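You operate a simulated robot arm through the tools that you are given. There is no shell and no other tool. Be economical: measure what you need, move in short steps, check, and stop when the job is done.

You are at the controls of a simulated robot arm. One attempt, no reset.

JOB
Clamp the yellow spool, try the no-go ring on its end, then fit the go ring.
Fine: the no-go ring goes back on the black mat. Set down upright: yellow spool, no-go ring.
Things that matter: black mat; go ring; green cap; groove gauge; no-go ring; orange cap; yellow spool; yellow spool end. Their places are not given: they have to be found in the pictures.

It is judged by the outcome, as a careful person would: the job done as asked, and still so three seconds after it is handed in. It fails if anything else is knocked over, pushed out of place, dropped, spilled or broken.

ROBOT AND FRAMES
A 7-joint arm with a two-finger parallel gripper, fixed in place. Base frame: the origin is at the foot of the arm, x ahead of it, y to its left, z up; the work surface is at about z = 3. Lengths are in mm, angles in degrees, forces in N, time in s.
With the tool pointing down near the work surface it reaches from about 220 to 580 mm from the base axis. Its first joint turns from -66.0 to 66.0 degrees. Payload 2.5 kg.
The TCP is the grasp point between the finger pads, 23 mm short of the fingertips. In the tool frame z runs along the fingers and y along their closing line. Largest opening 94 mm; finger width 38, thickness 10; the body of the gripper, 54 by 96 mm, starts 39 mm behind the TCP.
Orientation is that of the tool frame in the base frame, as [roll, pitch, yaw] about the fixed x, y, z axes, in that order (R = Rz(yaw) Ry(pitch) Rx(roll)). With the fingers straight down and closing along the base's y, the tool's x points along the base's -x, its y along +y and its z along -z.

CONTROLS
- The arm moves only by the tool servo_tool. Its argument "moves" is a list of rows, each an object (a shift or turn left out is 0, a gripper value left out holds the last) with "linear": the shift along the base's x, y, z in mm, a list of three; "delta_rot": the turn, a rotation vector about the base's x, y, z in degrees, a list of three. In form: [{"linear": [tx, ty, tz], "delta_rot": [ax, ay, az]}, ...]. A call has 1 to 8 rows; each row is the pose to reach, as a shift and turn from the pose commanded when the call began. "claw" is the gripper command, from -1 (shut) to 1 (fully open), values between in proportion, set as the call begins (left out, the last holds). Each row takes 0.2 s and may step no farther than 50 mm and 8.6 degrees from the row before; otherwise, or with a gripper value out of range, the whole call is refused. A pose out of reach is approached as far as the arm can. The call stops where the force on the tool passes 70 N (or 10 N more than at its start, if that is more) or the arm is blocked; 0.2 s more then pass. The fingers move at their own pace (about 108 mm/s each) and stop on an object; they squeeze with about 25 N. The grip force told is the motor's: it shows also when the fingers shut on nothing. Time passes only in rows, and 0.2 s behind the last, so rows that repeat a pose let the fingers close. It gives the time, the measured TCP pose, the force on the tool (base axes), the opening and the grip force at its end, in the units of the frame above (readings bear some noise), with the torque about the TCP (base axes, N m) and any sound that the robot's microphone picked up, and new pictures: "show" is both (left out), scene, wrist or none.
- Cameras (640 x 400 px; columns grow to the right, rows downward): "scene" is fixed at [84.6, -393.2, 541.2]; the picture's right is [0.98, -0.18, 0.00], its down [-0.11, -0.60, -0.79] and it looks along [0.14, 0.78, -0.61] (base axes); focal length 274 px, centre (320, 200). "wrist" rides on the gripper at [86, 16, -74] in the tool frame; the picture's right is [-0.18, 0.98, 0.00], its down [-0.58, -0.11, -0.81] and it looks along [-0.79, -0.15, 0.59] (tool axes); focal length 243 px, centre (320, 200).
- point_at(camera, pixels): for up to 12 pixels [column, row] of the newest picture of that camera ("zoom" is the newest enlarged one), the place [x, y, z] in the base frame of the surface seen there, good to about 2 mm. The clock stands still meanwhile.
- close_up(camera, box): a new picture of the part [left, top, right, bottom] of that camera's present view, enlarged. The clock stands still meanwhile.
- hand_in(): hands the job in; it is judged then, once.

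Work in short steps. Measure before you move; look again where a grasp or a placing could have gone wrong, and mend it. You have 80 turns and 200 pictures in all, those below and enlarged ones among them. Open the gripper and draw the arm clear of the work before you hand the job in, unless the task says otherwise; then end with one line.

The tools are called as a command line: name --argument value ..., lists and objects as JSON in quotes. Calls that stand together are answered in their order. servo_tool: Moves the arm, as the interface text tells. Its arguments: {"type":"object","properties":{"moves":{"type":"array","items":{"type":"object","properties":{"linear":{"type":"array","items":{"type":"number"}},"delta_rot":{"type":"array","items":{"type":"number"}}}}},"claw":{"type":"number"},"show":{"type":"string","enum":["both","scene","wrist","none"]}},"required":["moves"]} The other tools are called the same way: point_at (camera, pixels) gives the place of the surface under pixels of a picture; close_up (camera, box) takes an enlarged picture of a part of a camera's view; hand_in () hands the job in.

At the start:

```text
clock: 0.0
eef_pos: [343.3, 50.0, 355.3]
orientation: [-180.0, 0.0, 180.0]
contact_force: [-0.3, -0.4, -0.3]
ft_torque: [-0.01, -0.01, 0.02]
finger_gap: 93.8
finger_force: 0.1
```

scene: 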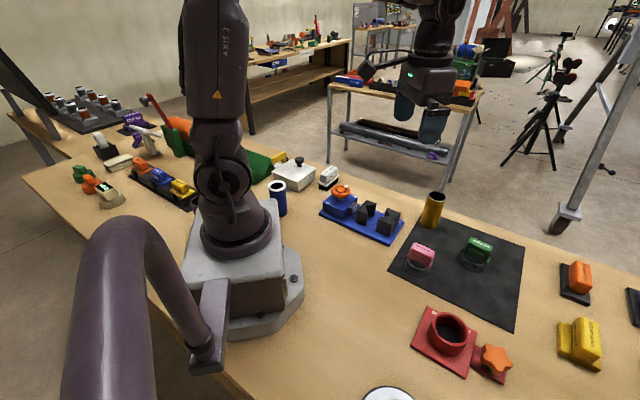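
wrist: 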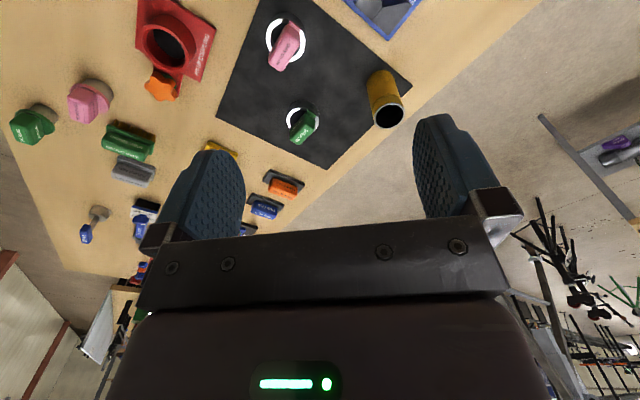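

The scene shows a black mat with two ringed handles (pink at 420,255, green at 478,250) and a yellow tube (433,210), and a red clamp-like fixture with an orange knob (450,340). I take enlarged pictures to read labels.

close_up --camera "scene" --box '[380, 180, 540, 280]'

close_up --camera "scene" --box '[380, 280, 540, 400]'

close_up --camera "wrist" --box '[220, 0, 420, 160]'

close_up --camera "scene" --box '[250, 140, 410, 250]'

close_up --camera "wrist" --box '[0, 0, 220, 140]'

```text
4.00 times, centred on (460, 230) of scene
```

zoom: 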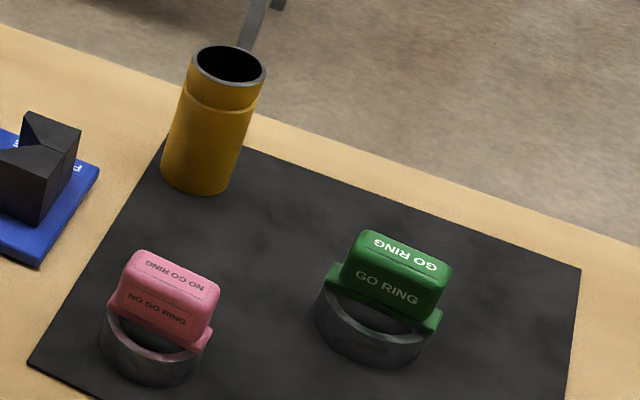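

```text
3.33 times, centred on (460, 340) of scene
```

zoom: 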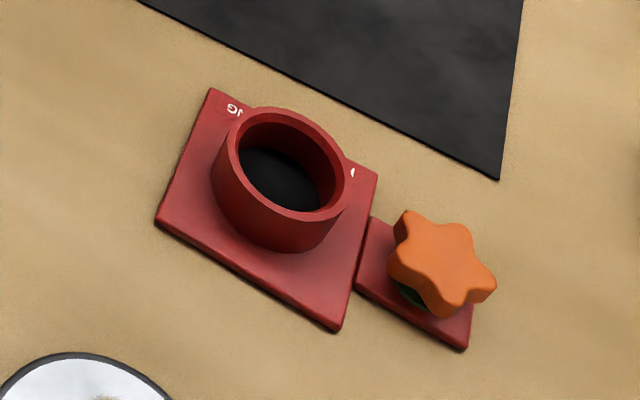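

```text
2.50 times, centred on (320, 80) of wrist
```

zoom: 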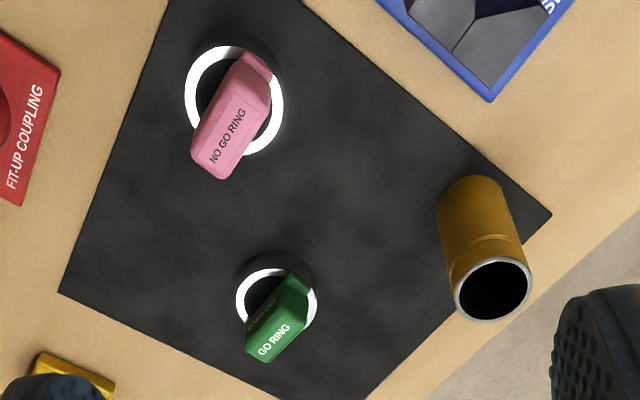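

```text
3.64 times, centred on (330, 195) of scene
```

zoom: 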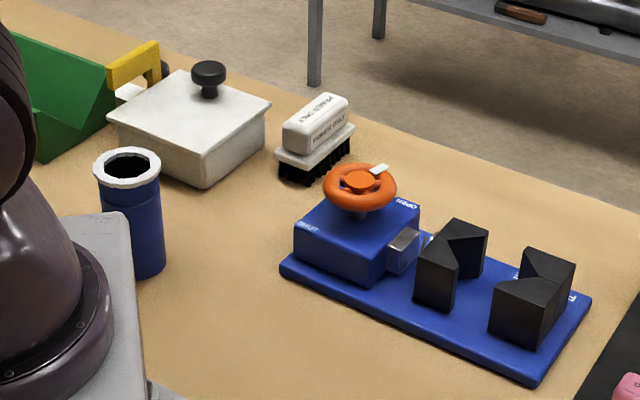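

```text
2.86 times, centred on (110, 70) of wrist
```

zoom: 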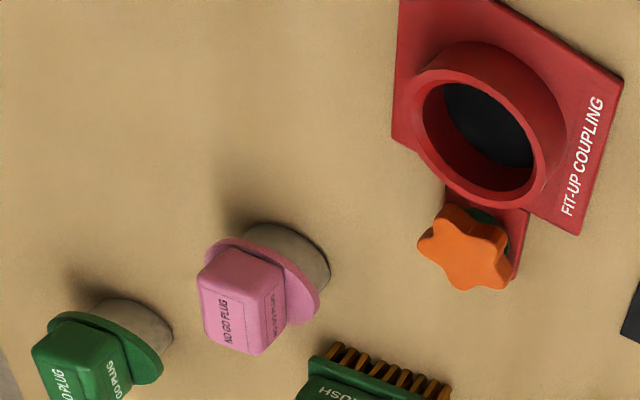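

Next I look at the blue vise from both cameras and the rest of the table.

close_up --camera "scene" --box '[310, 170, 410, 245]'

close_up --camera "scene" --box '[60, 80, 220, 215]'

close_up --camera "scene" --box '[530, 240, 640, 400]'

point_at --camera "scene" --pixels '[[342, 192], [369, 207], [388, 216], [437, 196], [432, 225], [420, 248], [478, 242], [365, 225], [448, 320], [280, 186], [395, 240], [352, 190]]'

```text
5.33 times, centred on (360, 208) of scene
```

zoom: 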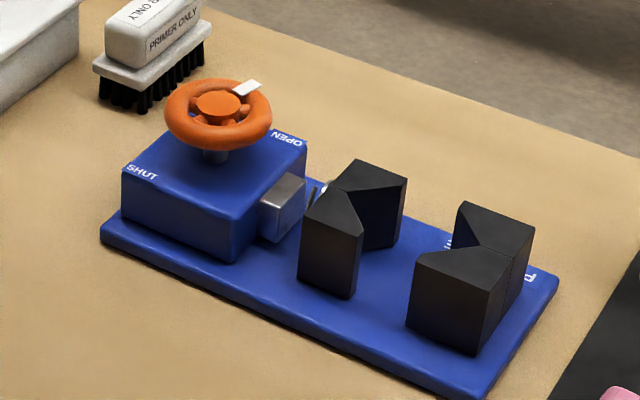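

```text
2.96 times, centred on (140, 148) of scene
```

zoom: 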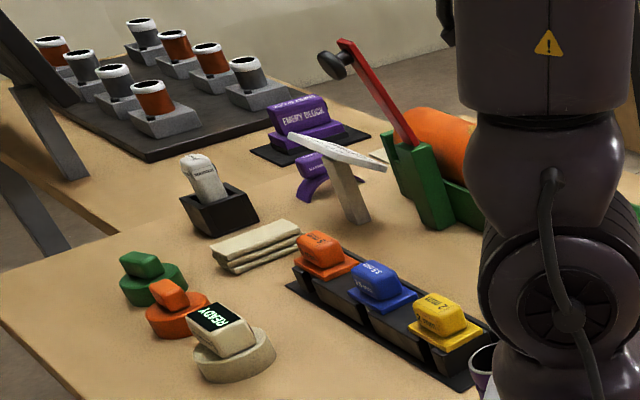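

```text
2.50 times, centred on (585, 320) of scene
```

zoom: 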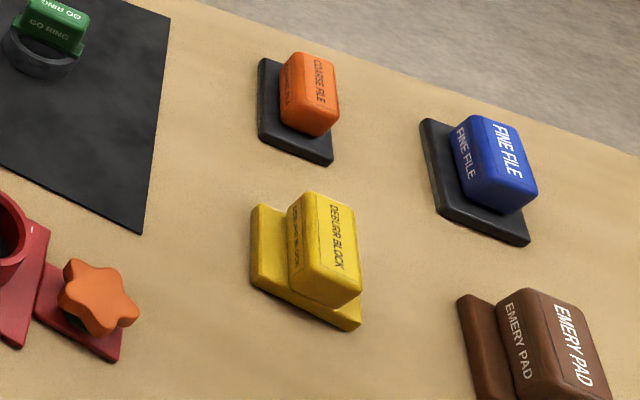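

```text
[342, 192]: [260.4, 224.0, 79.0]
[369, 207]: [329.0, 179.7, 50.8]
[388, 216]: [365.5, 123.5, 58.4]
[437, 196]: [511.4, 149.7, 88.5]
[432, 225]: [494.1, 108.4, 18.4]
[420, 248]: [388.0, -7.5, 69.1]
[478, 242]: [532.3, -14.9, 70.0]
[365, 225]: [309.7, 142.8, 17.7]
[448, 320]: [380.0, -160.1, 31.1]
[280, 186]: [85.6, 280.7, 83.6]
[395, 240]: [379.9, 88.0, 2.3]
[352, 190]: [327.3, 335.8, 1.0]
```

The blue V-jaw vise has an orange handwheel with a white pointer toward OPEN, which makes it the clamp. I measure the spool in an enlarged view.

close_up --camera "scene" --box '[410, 180, 458, 240]'

```text
6.67 times, centred on (434, 210) of scene
```

zoom: 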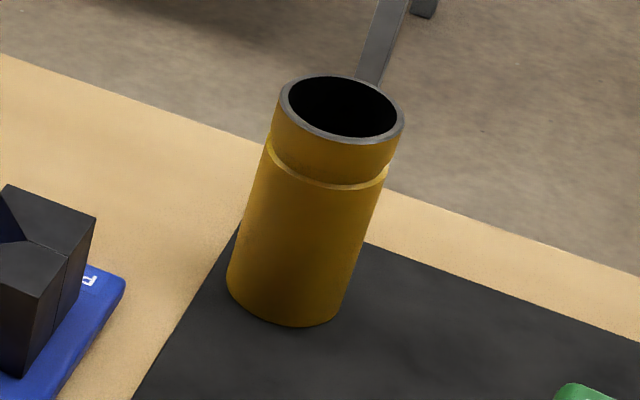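

point_at --camera "zoom" --pixels '[[282, 104], [400, 120], [340, 141], [333, 79], [265, 322], [232, 272], [340, 310], [240, 230], [365, 250], [310, 250], [330, 170], [320, 185]]'

servo_tool --moves '[{"linear": [-30, 30, 15]}, {"linear": [-60, 60, 30]}, {"linear": [-90, 90, 45]}, {"linear": [-110, 120, 45]}, {"linear": [-110, 120, 45]}]'

```text
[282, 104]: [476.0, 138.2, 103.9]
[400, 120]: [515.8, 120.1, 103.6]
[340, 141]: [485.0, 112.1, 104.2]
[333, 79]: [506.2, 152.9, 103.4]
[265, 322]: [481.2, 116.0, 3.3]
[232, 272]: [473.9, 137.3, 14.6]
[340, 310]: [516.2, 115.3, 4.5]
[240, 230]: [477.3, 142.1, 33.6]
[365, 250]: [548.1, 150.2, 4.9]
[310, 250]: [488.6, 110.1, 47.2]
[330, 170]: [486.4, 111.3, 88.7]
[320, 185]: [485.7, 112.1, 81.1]
```

```text
clock: 1.2
eef_pos: [230.8, 172.6, 400.7]
orientation: [-180.0, -0.1, 180.0]
contact_force: [0.7, 0.1, -0.9]
ft_torque: [0.02, 0.02, -0.02]
finger_gap: 93.9
finger_force: 0.1
```

scene: 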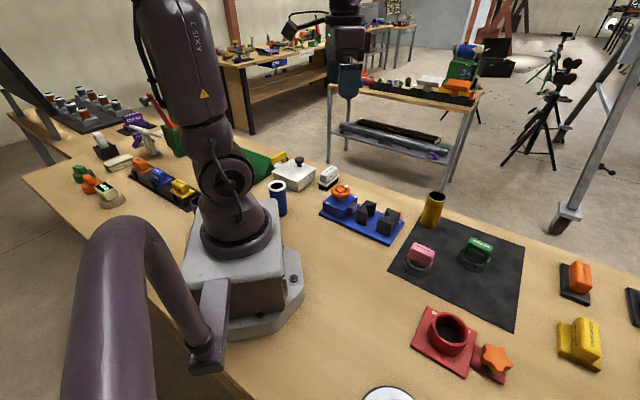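
wrist: 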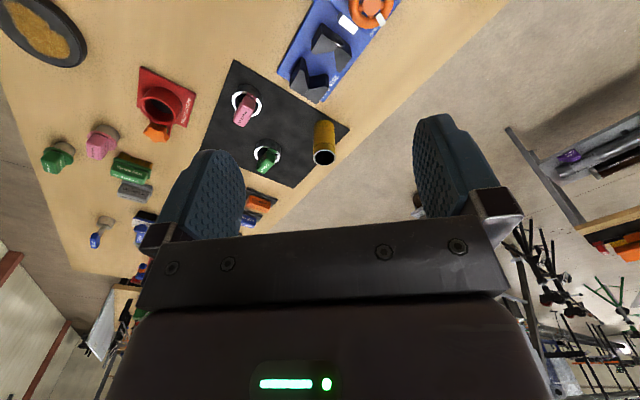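

Spool axis is about (496,132), radius ~21, top z 104. I turn the wrist and rise to get the whole vise in view.

servo_tool --moves '[{"linear": [0, -25, 15], "delta_rot": [0, 0, 8.5]}, {"linear": [0, -50, 30], "delta_rot": [0, 0, 17]}, {"linear": [0, -75, 40], "delta_rot": [0, 0, 25.5]}, {"linear": [0, -90, 40], "delta_rot": [0, 0, 34]}, {"linear": [0, -100, 40], "delta_rot": [0, 0, 42]}, {"linear": [0, -100, 40], "delta_rot": [0, 0, 42]}]' --show "wrist"

```text
clock: 2.6
eef_pos: [233.2, 69.6, 440.4]
orientation: [-180.0, -0.1, -137.8]
contact_force: [-0.6, 0.7, -0.2]
ft_torque: [-0.01, 0.05, 0.04]
finger_gap: 93.8
finger_force: 0.0
```

wrist: 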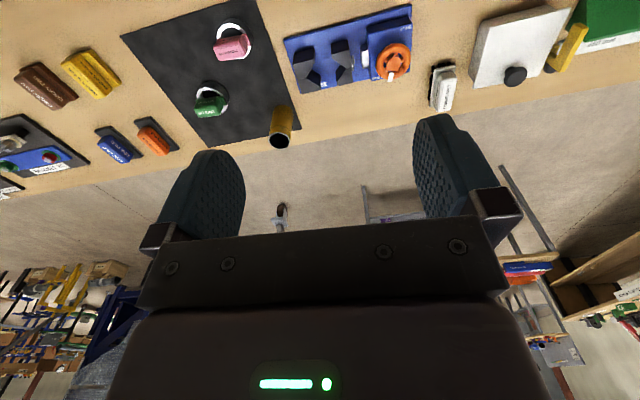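

The vise is now in view at (350,50) of the wrist picture; I enlarge it.

close_up --camera "wrist" --box '[272, 0, 432, 100]'

point_at --camera "zoom" --pixels '[[480, 244], [425, 265], [535, 245], [475, 310], [110, 270], [135, 225], [185, 260], [240, 220], [280, 230], [325, 225], [200, 340], [60, 155]]'

```text
4.00 times, centred on (352, 50) of wrist
```

zoom: 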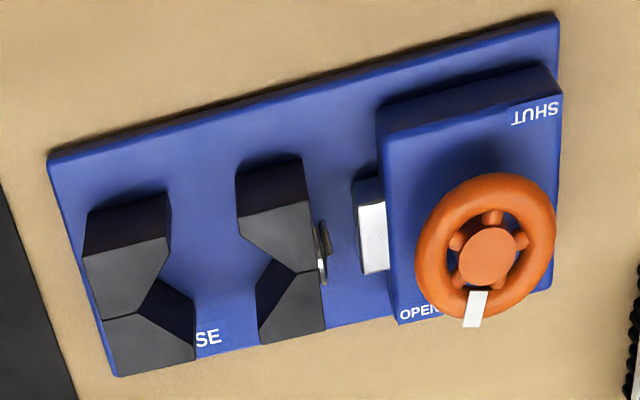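

```text
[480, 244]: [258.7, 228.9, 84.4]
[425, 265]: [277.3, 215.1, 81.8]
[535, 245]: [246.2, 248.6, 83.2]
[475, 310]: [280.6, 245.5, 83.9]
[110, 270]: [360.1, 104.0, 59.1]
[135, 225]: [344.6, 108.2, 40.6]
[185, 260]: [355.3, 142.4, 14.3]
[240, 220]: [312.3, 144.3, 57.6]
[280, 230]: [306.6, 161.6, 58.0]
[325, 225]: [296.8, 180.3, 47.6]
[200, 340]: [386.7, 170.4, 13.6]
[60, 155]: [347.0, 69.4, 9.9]
```

I measure the jaw corners and V apexes more finely to find the clamp axis.

close_up --camera "wrist" --box '[284, 30, 364, 100]'

```text
5.71 times, centred on (324, 65) of wrist
```

zoom: 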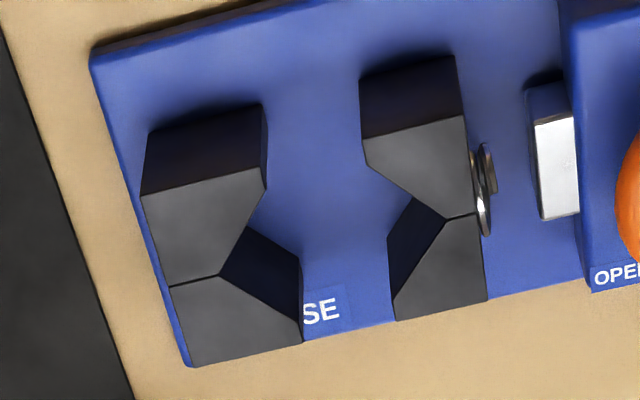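

point_at --camera "zoom" --pixels '[[214, 274], [146, 198], [260, 192], [298, 334], [195, 360], [440, 220], [366, 140], [370, 162], [397, 310], [462, 122], [482, 292], [325, 250]]'

point_at --camera "zoom" --pixels '[[95, 60], [190, 362], [555, 210], [540, 125], [225, 285], [208, 275], [448, 215], [436, 225], [572, 120], [480, 160], [530, 100], [260, 268]]'

```text
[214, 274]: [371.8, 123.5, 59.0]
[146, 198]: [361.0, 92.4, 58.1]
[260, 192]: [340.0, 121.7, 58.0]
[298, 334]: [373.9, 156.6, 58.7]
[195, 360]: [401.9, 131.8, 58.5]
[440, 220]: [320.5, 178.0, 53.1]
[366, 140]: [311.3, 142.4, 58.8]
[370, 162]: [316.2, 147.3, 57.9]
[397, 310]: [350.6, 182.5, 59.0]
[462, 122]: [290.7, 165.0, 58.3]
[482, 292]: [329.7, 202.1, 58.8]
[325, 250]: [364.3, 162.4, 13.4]
```

```text
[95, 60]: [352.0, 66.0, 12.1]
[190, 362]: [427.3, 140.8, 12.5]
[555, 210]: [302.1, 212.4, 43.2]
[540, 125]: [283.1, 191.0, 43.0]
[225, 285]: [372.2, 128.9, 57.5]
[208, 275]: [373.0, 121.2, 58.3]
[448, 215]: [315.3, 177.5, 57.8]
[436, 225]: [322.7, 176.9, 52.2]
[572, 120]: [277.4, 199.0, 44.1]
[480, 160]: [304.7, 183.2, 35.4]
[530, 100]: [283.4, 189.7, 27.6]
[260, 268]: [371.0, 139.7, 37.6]
```

Vise axis runs along (-0.71,0.71), with the fixed-jaw apex at (371.5,124.5), the moving apex at (316,177), jaw tops at z 58 and the plate at z 13. The spool should go to about (346,150). I go over the spool first, at yaw 180.

servo_tool --moves '[{"linear": [33, 8, -31], "delta_rot": [0, 0, -5.3]}, {"linear": [66, 15.5, -62], "delta_rot": [0, 0, -10.6]}, {"linear": [98, 23, -94], "delta_rot": [0, 0, -15.9]}, {"linear": [131, 31, -125], "delta_rot": [0, 0, -21.2]}, {"linear": [164, 39, -156], "delta_rot": [0, 0, -26.5]}, {"linear": [197, 46, -187], "delta_rot": [0, 0, -31.8]}, {"linear": [230, 54, -219], "delta_rot": [0, 0, -37]}, {"linear": [262.7, 62, -250], "delta_rot": [0, 0, -42]}]'

```text
clock: 4.4
eef_pos: [494.5, 133.4, 190.1]
orientation: [179.9, 0.0, 180.0]
contact_force: [0.0, 0.1, -0.2]
ft_torque: [-0.01, -0.01, 0.0]
finger_gap: 94.1
finger_force: 0.1
```

scene: 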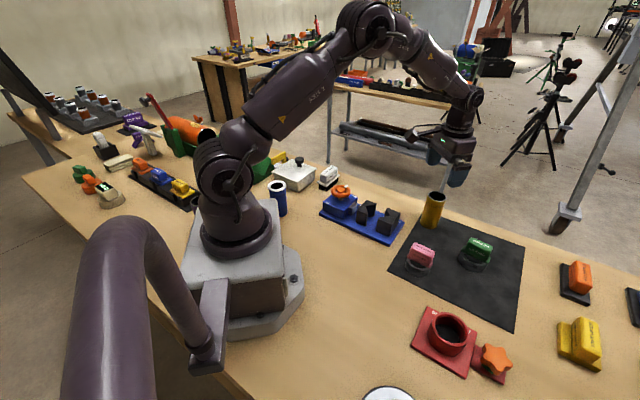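
wrist: 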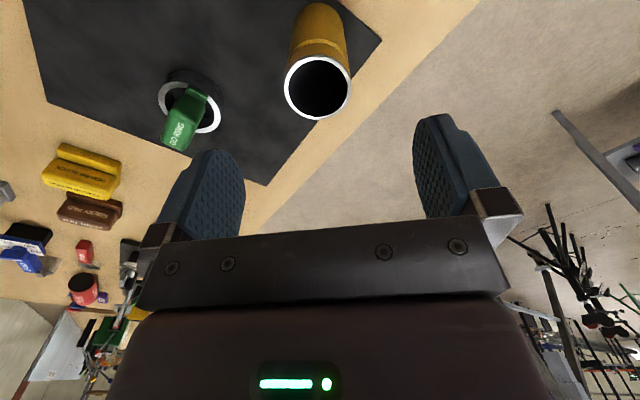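

The spool rim is seen at (317,87) in the wrist view; I check its centre before descending.

point_at --camera "wrist" --pixels '[[286, 88], [349, 88], [317, 57], [317, 118], [297, 64], [340, 109], [295, 110], [339, 65]]'

```text
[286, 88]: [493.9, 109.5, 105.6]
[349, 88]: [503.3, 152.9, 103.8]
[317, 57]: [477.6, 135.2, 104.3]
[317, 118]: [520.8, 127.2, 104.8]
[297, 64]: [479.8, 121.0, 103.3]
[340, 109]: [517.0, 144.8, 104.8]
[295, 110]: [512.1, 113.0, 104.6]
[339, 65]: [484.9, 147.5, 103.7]
```

Centre is about (498,131.5). I descend so the TCP is at z 78 and look before closing.

servo_tool --moves '[{"linear": [2, -0.5, -35]}, {"linear": [2, -0.5, -70]}, {"linear": [2, -0.5, -95]}, {"linear": [2, -0.5, -112]}, {"linear": [2, -0.5, -112]}]'

```text
clock: 5.6
eef_pos: [497.5, 133.7, 77.7]
orientation: [179.9, 0.0, 180.0]
contact_force: [0.0, 0.4, 0.0]
ft_torque: [0.02, 0.01, -0.01]
finger_gap: 94.1
finger_force: 0.0
```

scene: 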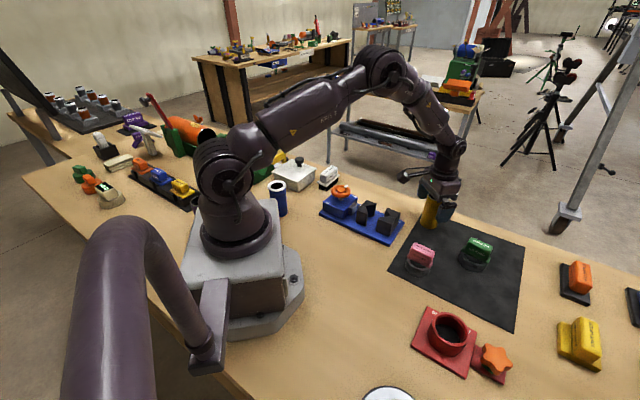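
wrist: 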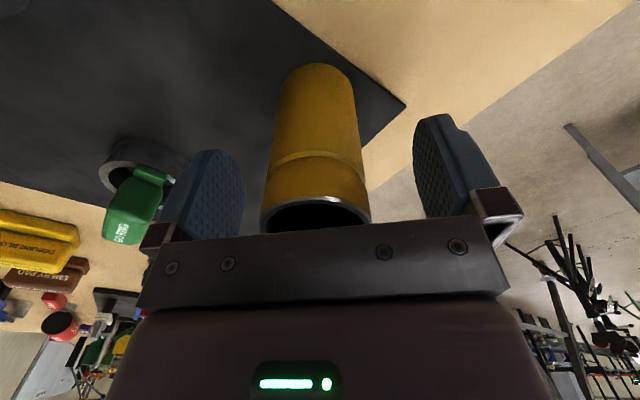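

The spool stands between the fingers with the pads straddling it. I close and then lift.

servo_tool --moves '[{"linear": [0, -1.5, 0]}, {"linear": [0, -1.5, 0]}, {"linear": [0, -1.5, 0]}, {"linear": [0, -1.5, 0]}]' --claw -1 --show "none"

servo_tool --moves '[{"linear": [0, 0, 20]}, {"linear": [0, 0, 50]}, {"linear": [0, 0, 90]}, {"linear": [0, 0, 90]}]'

```text
clock: 6.6
eef_pos: [497.3, 130.5, 78.8]
orientation: [-180.0, 0.0, -179.9]
contact_force: [-0.2, -1.4, -0.3]
ft_torque: [-0.07, -0.09, -0.07]
finger_gap: 47.7
finger_force: 25.4
```

```text
clock: 7.6
eef_pos: [498.0, 131.3, 168.0]
orientation: [180.0, -0.1, -180.0]
contact_force: [-0.2, -0.2, -2.5]
ft_torque: [-0.01, 0.0, 0.0]
finger_gap: 47.5
finger_force: 24.8
```

scene: 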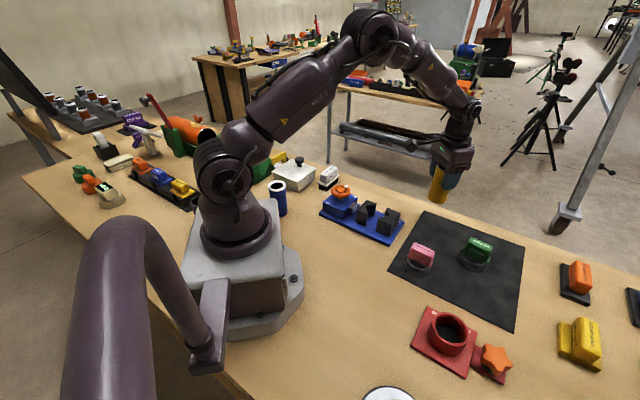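
wrist: 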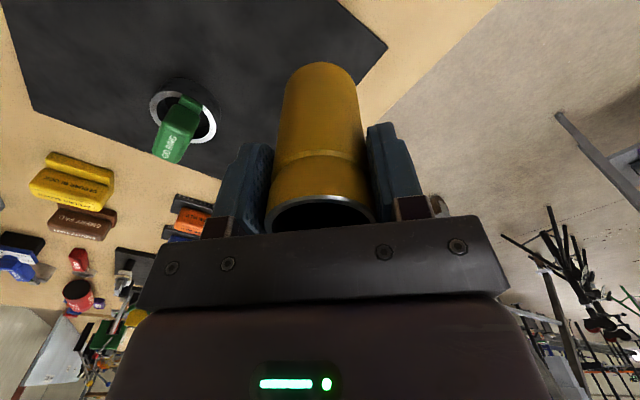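

Spool held (47.5 mm across). I carry it over the vise to (345,151).

servo_tool --moves '[{"linear": [-38, 5, 0]}, {"linear": [-76, 10.5, 0]}, {"linear": [-114, 16, 0]}, {"linear": [-153, 21, 0]}, {"linear": [-153, 21, 0]}]'

```text
clock: 8.8
eef_pos: [344.3, 151.8, 170.1]
orientation: [-180.0, 0.1, 180.0]
contact_force: [-0.2, 0.2, -3.5]
ft_torque: [0.01, 0.03, 0.02]
finger_gap: 47.6
finger_force: 25.3
```

scene: 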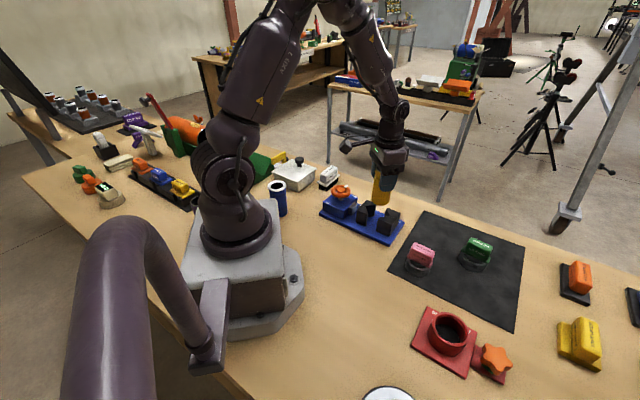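
wrist: 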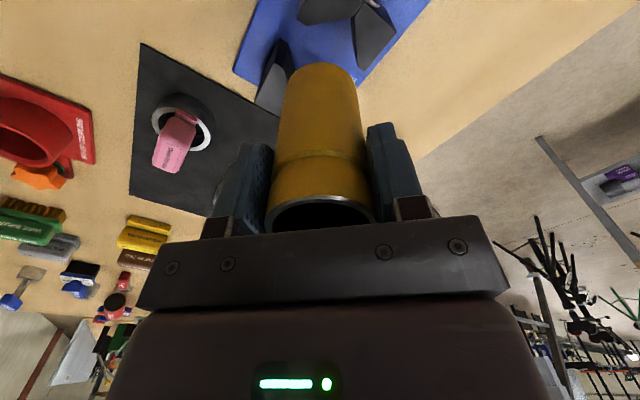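

Above the vise; I lower until the spool bottom is between the jaws and check for contact.

servo_tool --moves '[{"linear": [0, 0, -25]}, {"linear": [0, 0, -40]}, {"linear": [0, 0, -55]}, {"linear": [0, 0, -68]}, {"linear": [0, 0, -68]}]'

```text
clock: 9.7
eef_pos: [346.7, 154.9, 117.3]
orientation: [179.7, 0.7, -179.9]
contact_force: [-3.6, -2.6, 14.5]
ft_torque: [-0.38, -0.18, -0.07]
finger_gap: 47.4
finger_force: 24.5
stopped in row 4: the force on the tool passed its limit at 92 N (the readings are from after the stop); the commanded pose is now the measured one
```

scene: 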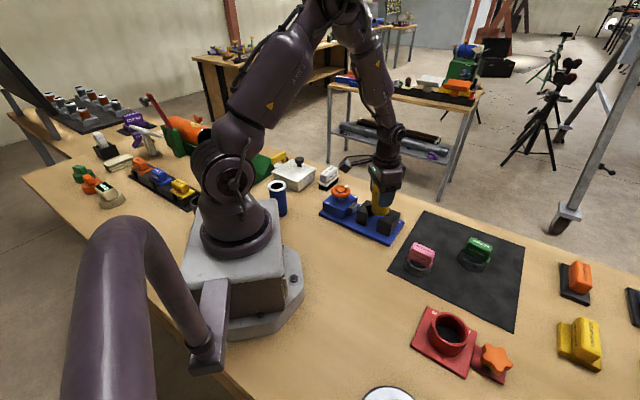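
wrist: 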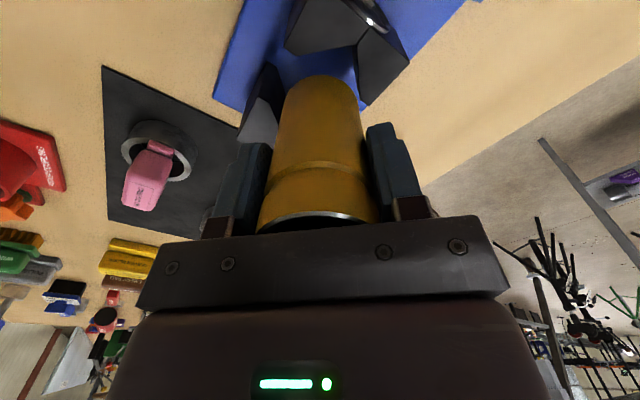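

Contact at z 117: the spool bottom seems to have caught a jaw top. I raise it and look.

servo_tool --moves '[{"linear": [0, 0, 15]}, {"linear": [-2, -3, 40]}, {"linear": [-2, -3, 50]}, {"linear": [-2, -3, 50]}]' --show "none"

close_up --camera "scene" --box '[315, 155, 425, 250]'

close_up --camera "wrist" --box '[210, 0, 450, 230]'

```text
clock: 10.7
eef_pos: [345.3, 150.6, 167.2]
orientation: [179.7, 0.6, -179.9]
contact_force: [0.5, 0.4, -3.8]
ft_torque: [0.01, -0.01, -0.01]
finger_gap: 47.2
finger_force: 24.8
```

```text
4.21 times, centred on (370, 202) of scene
```

zoom: 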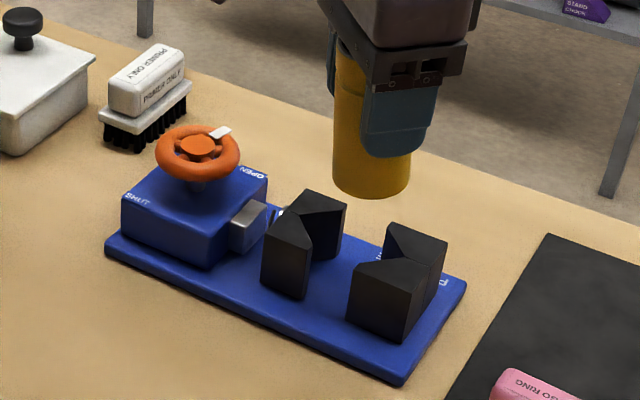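

```text
1.74 times, centred on (330, 115) of wrist
```

zoom: 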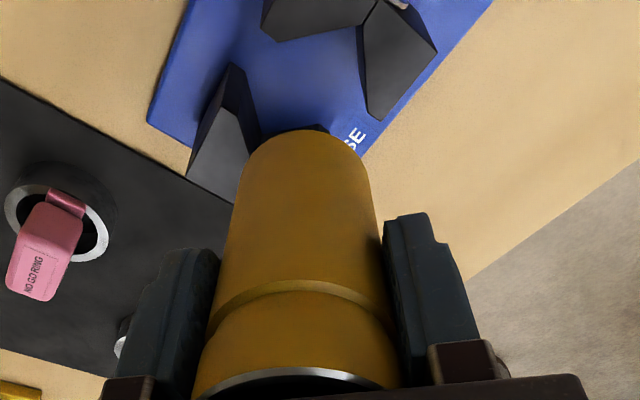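

I enlarge the scene view of spool bottom and jaws and measure both together.

close_up --camera "scene" --box '[350, 175, 410, 245]'

```text
5.71 times, centred on (380, 210) of scene
```

zoom: 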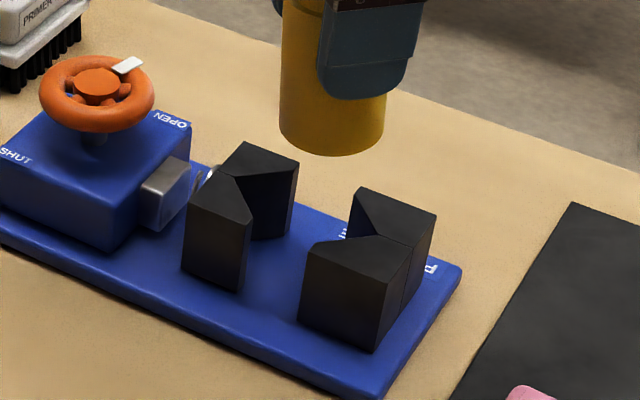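

point_at --camera "zoom" --pixels '[[280, 128], [382, 140], [331, 154], [300, 148], [360, 152], [378, 237], [313, 246], [358, 192], [235, 178], [295, 162], [249, 220], [345, 160]]'

```text
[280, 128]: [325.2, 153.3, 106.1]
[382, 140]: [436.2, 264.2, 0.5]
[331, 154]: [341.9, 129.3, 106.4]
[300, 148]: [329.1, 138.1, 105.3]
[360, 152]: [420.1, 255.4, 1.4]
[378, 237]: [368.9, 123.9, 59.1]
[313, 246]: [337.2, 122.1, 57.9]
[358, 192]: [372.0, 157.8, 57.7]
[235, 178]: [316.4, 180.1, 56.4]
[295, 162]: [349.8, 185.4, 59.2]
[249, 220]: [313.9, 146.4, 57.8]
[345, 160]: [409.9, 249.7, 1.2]
```

The spool bottom caught a jaw top and slid up 13 mm in the grip; its true centre sits ~(348,152.5), whereas the gap centre is (343.6,151.7). I take it back to the mat to regrip it properly.

servo_tool --moves '[{"linear": [38, -5, 0], "delta_rot": [-0.3, 0.6, 0]}, {"linear": [76, -10, 0], "delta_rot": [-0.3, 0.6, 0]}, {"linear": [114, -15, 0], "delta_rot": [-0.3, 0.6, 0]}, {"linear": [150, -21, -5], "delta_rot": [-0.3, 0.6, 0]}, {"linear": [150, -21, -50], "delta_rot": [-0.3, 0.6, 0]}, {"linear": [150, -21, -85], "delta_rot": [-0.3, 0.6, 0]}, {"linear": [150, -21, -97], "delta_rot": [-0.3, 0.6, 0]}, {"linear": [150, -21, -97], "delta_rot": [-0.3, 0.6, 0]}]'

```text
clock: 12.5
eef_pos: [496.0, 127.4, 69.6]
orientation: [180.0, 0.1, -179.9]
contact_force: [-0.3, 0.9, -2.7]
ft_torque: [0.0, 0.0, -0.02]
finger_gap: 47.1
finger_force: 25.1
```

scene: 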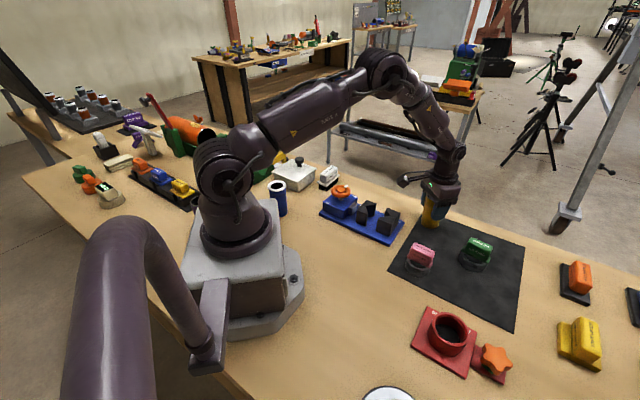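
wrist: 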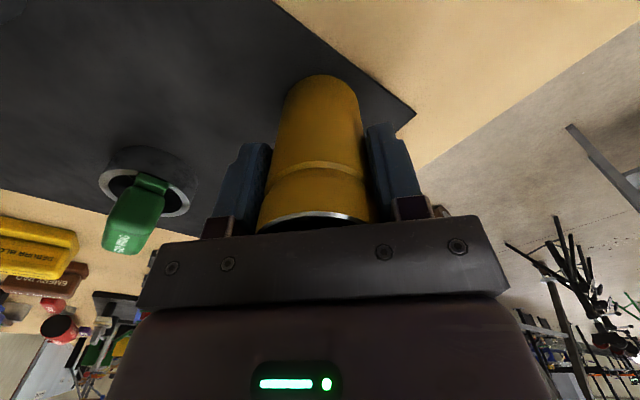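

Still supported by the grip (−2.7 N); I lower in tiny steps until it rests.

servo_tool --moves '[{"linear": [0, 0, -2]}, {"linear": [0, 0, -3.5]}, {"linear": [0, 0, -4.5]}, {"linear": [0, 0, -4.5]}]' --show "none"

```text
clock: 13.5
eef_pos: [496.9, 128.5, 66.9]
orientation: [-179.9, 0.4, -179.9]
contact_force: [-1.3, -4.9, 20.2]
ft_torque: [-0.33, 0.54, 0.12]
finger_gap: 47.3
finger_force: 24.5
```

It rests on the mat (20 N upward). I open, rise to z 80, and look.

servo_tool --moves '[{"linear": [0, 0, 0]}, {"linear": [0, 0, 0]}, {"linear": [0, 0, 8]}, {"linear": [0, 0, 15]}, {"linear": [0, 0, 15]}]' --claw 1

```text
clock: 14.7
eef_pos: [494.3, 129.2, 79.8]
orientation: [-180.0, 0.0, -179.7]
contact_force: [0.1, -0.1, 0.5]
ft_torque: [0.05, -0.02, -0.03]
finger_gap: 94.1
finger_force: 0.1
```

scene: 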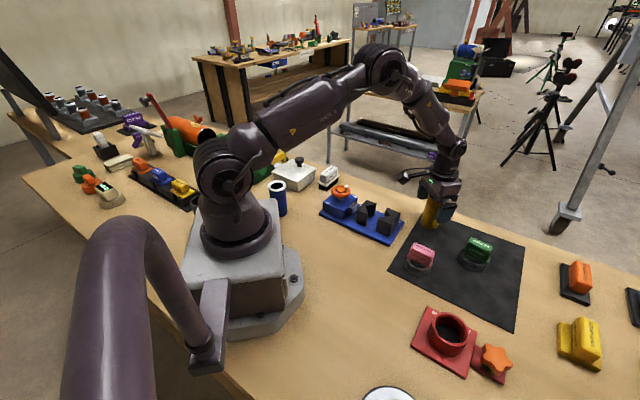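
wrist: 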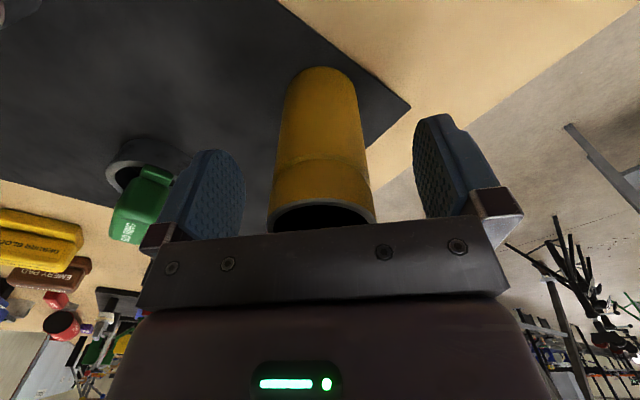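

I measure the spool's actual position before closing.

point_at --camera "wrist" --pixels '[[270, 220], [372, 218], [318, 202], [318, 170], [318, 120], [283, 120], [356, 120], [285, 160], [360, 160]]'

```text
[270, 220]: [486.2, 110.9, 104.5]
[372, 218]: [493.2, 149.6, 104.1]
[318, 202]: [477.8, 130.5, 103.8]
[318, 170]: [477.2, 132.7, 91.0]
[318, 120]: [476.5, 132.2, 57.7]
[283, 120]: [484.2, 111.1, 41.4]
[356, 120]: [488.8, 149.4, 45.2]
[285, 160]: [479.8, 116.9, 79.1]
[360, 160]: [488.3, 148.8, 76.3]
```

Spool axis is at about (499.7,128.8); I shift the TCP onto it and close.

servo_tool --moves '[{"linear": [5, -2, 0]}, {"linear": [5, -2, 0]}]' --show "none"

servo_tool --moves '[{"linear": [0, 0, 0]}, {"linear": [0, 0, 0]}, {"linear": [0, 0, 0]}, {"linear": [0, 0, 0]}]' --claw -1 --show "none"

servo_tool --moves '[{"linear": [0, 0, 30]}, {"linear": [0, 0, 70]}, {"linear": [-5, 0, 87]}, {"linear": [-40, 5, 87]}, {"linear": [-80, 10, 87]}, {"linear": [-120, 18, 87]}, {"linear": [-156, 23, 87]}, {"linear": [-156, 23, 87]}]'

close_up --camera "scene" --box '[350, 175, 410, 245]'

```text
clock: 15.3
eef_pos: [500.3, 128.0, 79.9]
orientation: [-180.0, 0.1, -179.9]
contact_force: [0.1, 0.5, -0.5]
ft_torque: [0.01, -0.01, 0.0]
finger_gap: 93.8
finger_force: 0.0
```

```text
clock: 16.3
eef_pos: [500.0, 129.0, 79.8]
orientation: [179.9, 0.1, -179.8]
contact_force: [-0.1, 2.9, 1.5]
ft_torque: [0.15, 0.02, -0.04]
finger_gap: 47.1
finger_force: 25.0
```

```text
clock: 18.1
eef_pos: [343.7, 148.9, 166.7]
orientation: [-179.9, 0.1, -179.9]
contact_force: [0.0, 0.2, -2.3]
ft_torque: [-0.01, 0.02, 0.02]
finger_gap: 47.0
finger_force: 24.7
```

scene: 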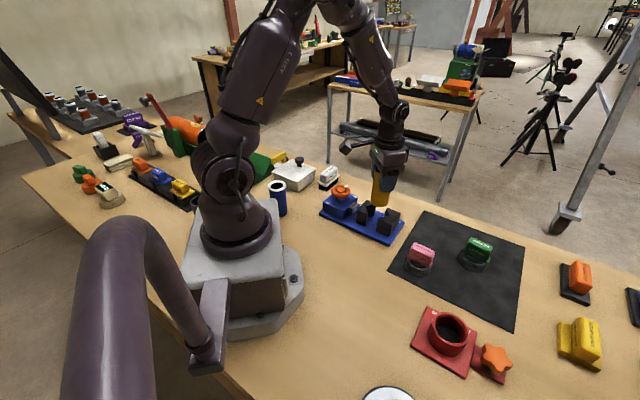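
wrist: 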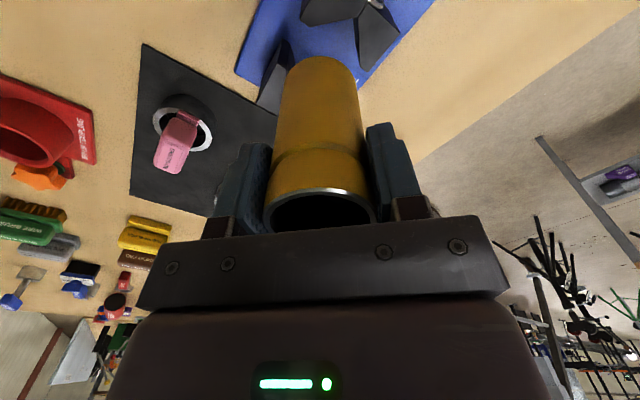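

```text
5.71 times, centred on (380, 210) of scene
```

zoom: 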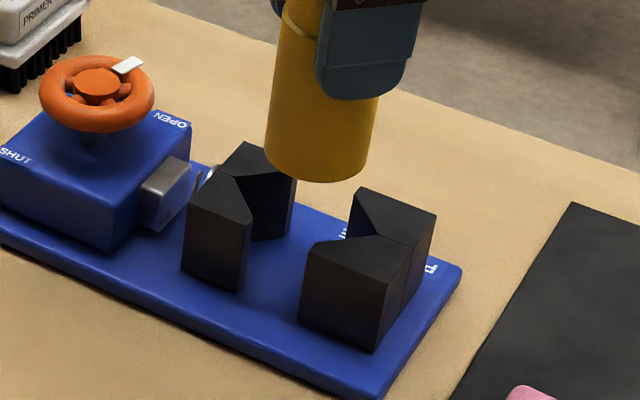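

point_at --camera "zoom" --pixels '[[266, 155], [268, 130], [280, 170], [300, 178], [320, 180], [340, 178], [360, 172], [272, 100], [320, 120], [350, 130]]'

```text
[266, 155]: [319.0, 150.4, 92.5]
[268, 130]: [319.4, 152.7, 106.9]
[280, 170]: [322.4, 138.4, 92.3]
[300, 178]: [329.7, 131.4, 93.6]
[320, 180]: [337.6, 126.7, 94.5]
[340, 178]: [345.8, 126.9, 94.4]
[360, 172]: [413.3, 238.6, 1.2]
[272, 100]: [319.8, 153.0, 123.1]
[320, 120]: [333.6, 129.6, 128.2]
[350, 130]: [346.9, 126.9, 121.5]
```

The spool centre now measures (343,150), bottom z 93. I shift (+0.6,+1.7) and lower to just above the jaw tops, then check.

servo_tool --moves '[{"linear": [0.6, 1.7, -15]}, {"linear": [0.6, 1.7, -26]}, {"linear": [0.6, 1.7, -30]}, {"linear": [0.6, 1.7, -30]}]' --show "none"

close_up --camera "scene" --box '[350, 175, 410, 245]'

close_up --camera "wrist" --box '[210, 0, 450, 150]'

```text
clock: 19.1
eef_pos: [345.0, 152.9, 138.1]
orientation: [-180.0, 0.1, -179.9]
contact_force: [-0.5, -0.9, -3.2]
ft_torque: [-0.04, -0.04, 0.02]
finger_gap: 46.9
finger_force: 25.3
```

```text
5.71 times, centred on (380, 210) of scene
```

zoom: 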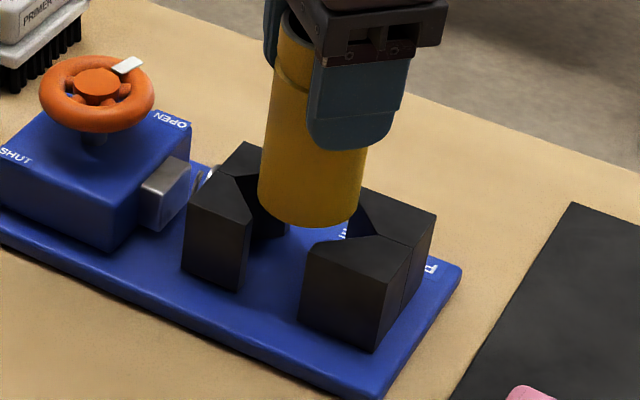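

```text
2.67 times, centred on (330, 75) of wrist
```

zoom: 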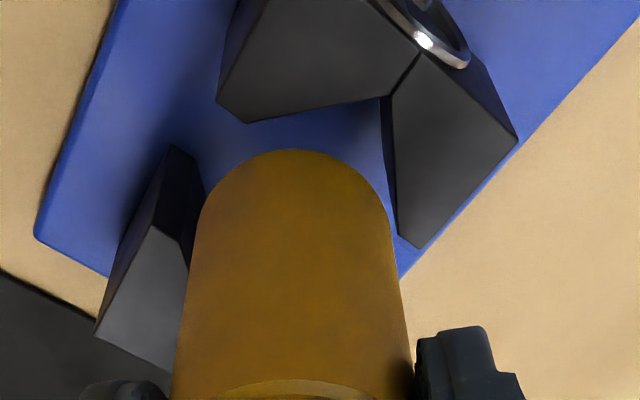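

Spool looks centred between the V's. I lower slowly into the gap, watching the force.

servo_tool --moves '[{"linear": [0, 0, -4]}, {"linear": [0, 0, -8]}, {"linear": [0, 0, -12]}, {"linear": [0, 0, -12]}]' --show "none"

close_up --camera "scene" --box '[350, 175, 410, 245]'

```text
clock: 20.1
eef_pos: [345.3, 152.7, 125.5]
orientation: [180.0, 0.2, -179.9]
contact_force: [0.8, -0.1, -3.6]
ft_torque: [-0.02, -0.01, 0.02]
finger_gap: 47.1
finger_force: 25.0
```

```text
5.71 times, centred on (380, 210) of scene
```

zoom: 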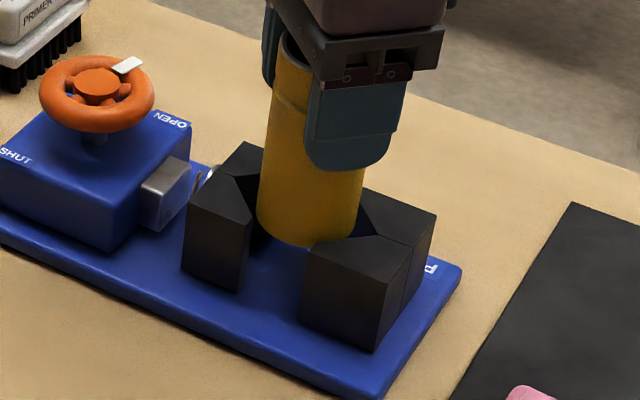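

It has entered the V gap freely. I lower further toward the plate.

servo_tool --moves '[{"linear": [0, 0, -9]}, {"linear": [0, 0, -18]}, {"linear": [0, 0, -26]}, {"linear": [0, 0, -32]}, {"linear": [0, 0, -32]}]' --show "none"

servo_tool --moves '[{"linear": [0, 0, -2]}, {"linear": [0, 0, -4]}, {"linear": [0, 0, -5]}, {"linear": [0, 0, -5]}]'

```text
clock: 21.3
eef_pos: [346.4, 152.4, 93.4]
orientation: [-180.0, 0.1, -179.7]
contact_force: [-0.1, 0.3, -3.1]
ft_torque: [-0.02, 0.0, 0.0]
finger_gap: 47.1
finger_force: 25.4
```

```text
clock: 22.3
eef_pos: [346.7, 152.3, 89.1]
orientation: [-179.9, 0.2, -179.9]
contact_force: [-6.0, -4.2, 20.1]
ft_torque: [-0.12, 0.05, -0.04]
finger_gap: 47.0
finger_force: 26.0
```

scene: 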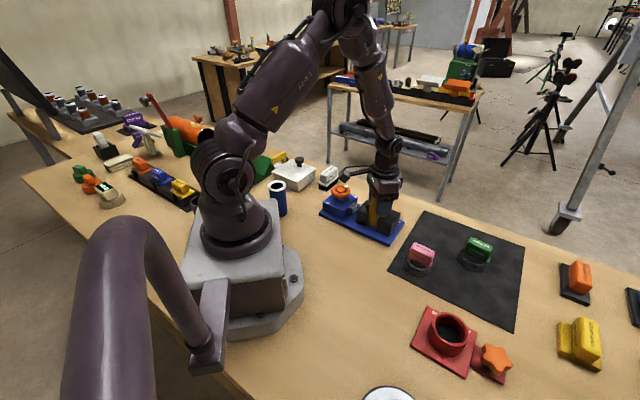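
wrist: 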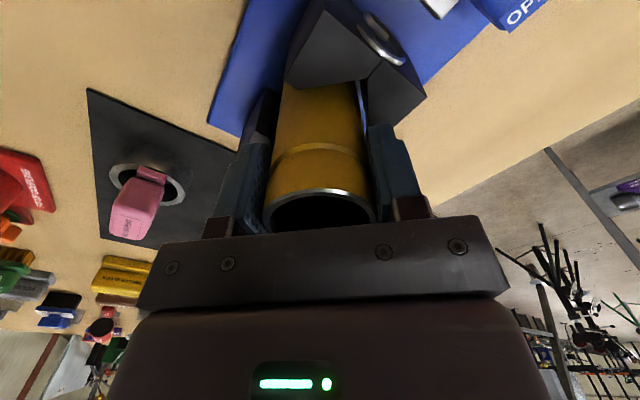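

Spool rests on the plate (20 N). I open and rise straight up clear of it.

servo_tool --moves '[{"linear": [0, 0, 2]}, {"linear": [0, 0, 2]}, {"linear": [0, 0, 2]}, {"linear": [0, 0, 40]}, {"linear": [0, 0, 85]}, {"linear": [0, 0, 130]}, {"linear": [0, 0, 130]}]' --claw 1

close_up --camera "scene" --box '[310, 165, 410, 245]'

```text
clock: 23.9
eef_pos: [345.4, 150.9, 219.5]
orientation: [-179.8, 0.0, -179.9]
contact_force: [-0.3, 0.8, 0.4]
ft_torque: [0.0, 0.02, -0.01]
finger_gap: 94.0
finger_force: 0.0
```

scene: 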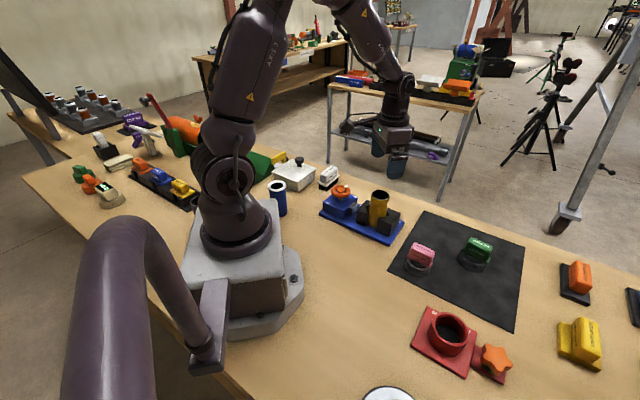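
wrist: 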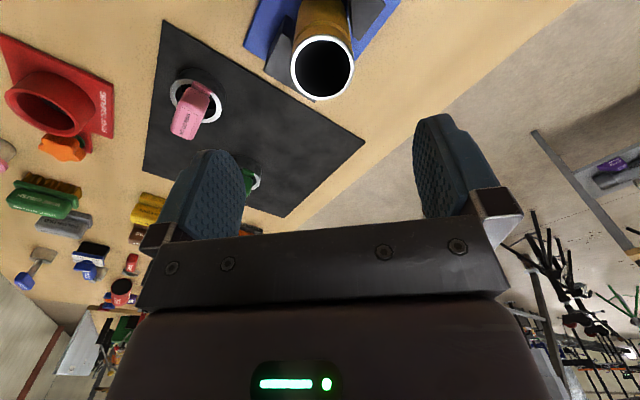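

```text
5.00 times, centred on (360, 205) of scene
```

zoom: 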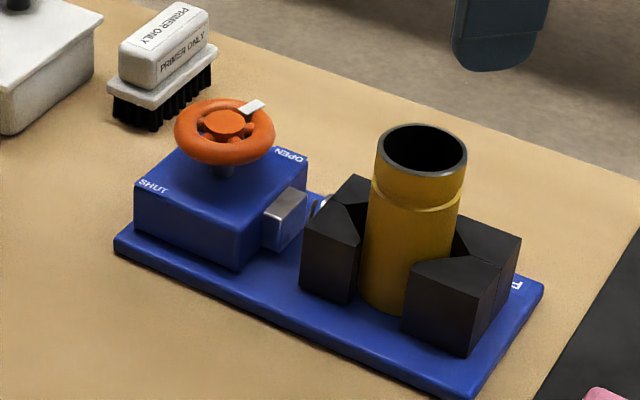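

Spool stands in the vise. I measure the wheel, pointer and labels.

point_at --camera "zoom" --pixels '[[225, 123], [177, 133], [273, 130], [226, 162], [225, 102], [254, 108], [152, 186], [290, 156], [225, 180], [264, 103], [246, 112], [215, 175]]'

```text
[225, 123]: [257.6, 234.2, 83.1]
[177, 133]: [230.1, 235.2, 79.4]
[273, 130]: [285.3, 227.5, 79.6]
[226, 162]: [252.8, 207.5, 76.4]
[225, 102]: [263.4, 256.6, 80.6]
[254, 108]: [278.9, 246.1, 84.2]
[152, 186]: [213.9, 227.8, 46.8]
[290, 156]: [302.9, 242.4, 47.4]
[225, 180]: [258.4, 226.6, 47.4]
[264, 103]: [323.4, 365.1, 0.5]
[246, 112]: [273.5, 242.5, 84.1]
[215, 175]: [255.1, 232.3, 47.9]
```

Wheel centre ≈(258,231), rim radius ~27, z≈70–84, box top z 47. I move over it with the fingers' closing line set across the pointer.

servo_tool --moves '[{"linear": [-20, 20, 0], "delta_rot": [0, 0, 7]}, {"linear": [-43, 40, 0], "delta_rot": [0, 0, 14]}, {"linear": [-65, 60, -10], "delta_rot": [0, 0, 21]}, {"linear": [-86, 78, -30], "delta_rot": [0, 0, 28]}, {"linear": [-86, 78, -70], "delta_rot": [0, 0, 30]}, {"linear": [-86, 78, -95], "delta_rot": [0, 0, 30]}, {"linear": [-86, 78, -95], "delta_rot": [0, 0, 30]}]'

close_up --camera "scene" --box '[310, 145, 390, 225]'

```text
clock: 25.5
eef_pos: [259.2, 230.6, 122.9]
orientation: [-180.0, 0.2, -149.8]
contact_force: [-0.3, -0.5, 0.4]
ft_torque: [0.01, -0.03, 0.03]
finger_gap: 94.0
finger_force: 0.0
```

scene: 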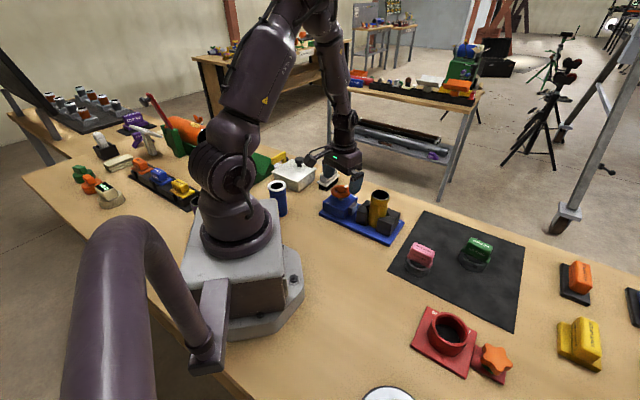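
wrist: 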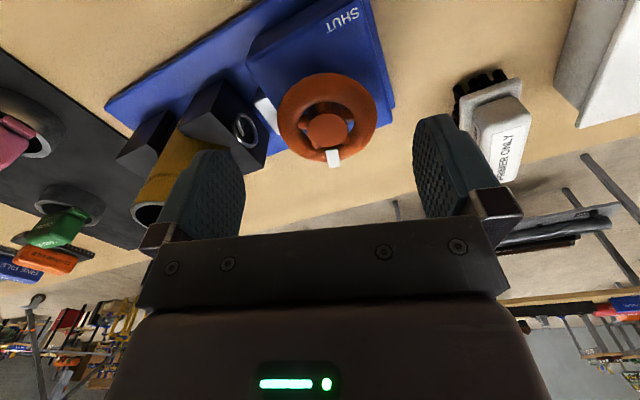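

```text
5.00 times, centred on (350, 185) of scene
```

zoom: 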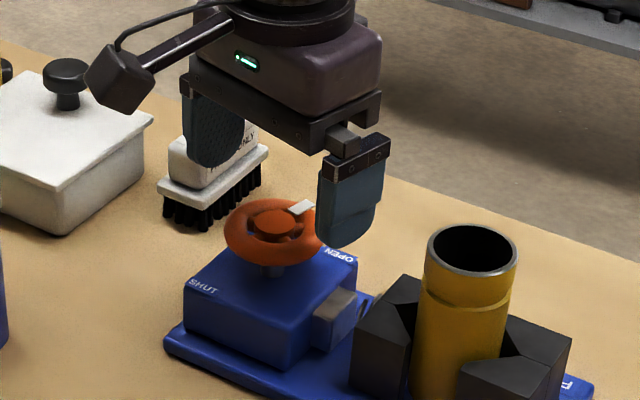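

I check how close the brush is to the far finger.

point_at --camera "wrist" --pixels '[[327, 130], [332, 158], [281, 118], [375, 115], [328, 76], [480, 135], [458, 95], [475, 110], [485, 180], [465, 140]]'

```text
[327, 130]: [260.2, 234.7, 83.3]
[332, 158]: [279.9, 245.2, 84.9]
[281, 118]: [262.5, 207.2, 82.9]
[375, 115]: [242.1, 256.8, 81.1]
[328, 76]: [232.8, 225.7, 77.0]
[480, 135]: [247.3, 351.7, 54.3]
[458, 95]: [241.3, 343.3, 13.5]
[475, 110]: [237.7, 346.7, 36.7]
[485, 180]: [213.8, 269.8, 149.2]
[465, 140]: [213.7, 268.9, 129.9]
```

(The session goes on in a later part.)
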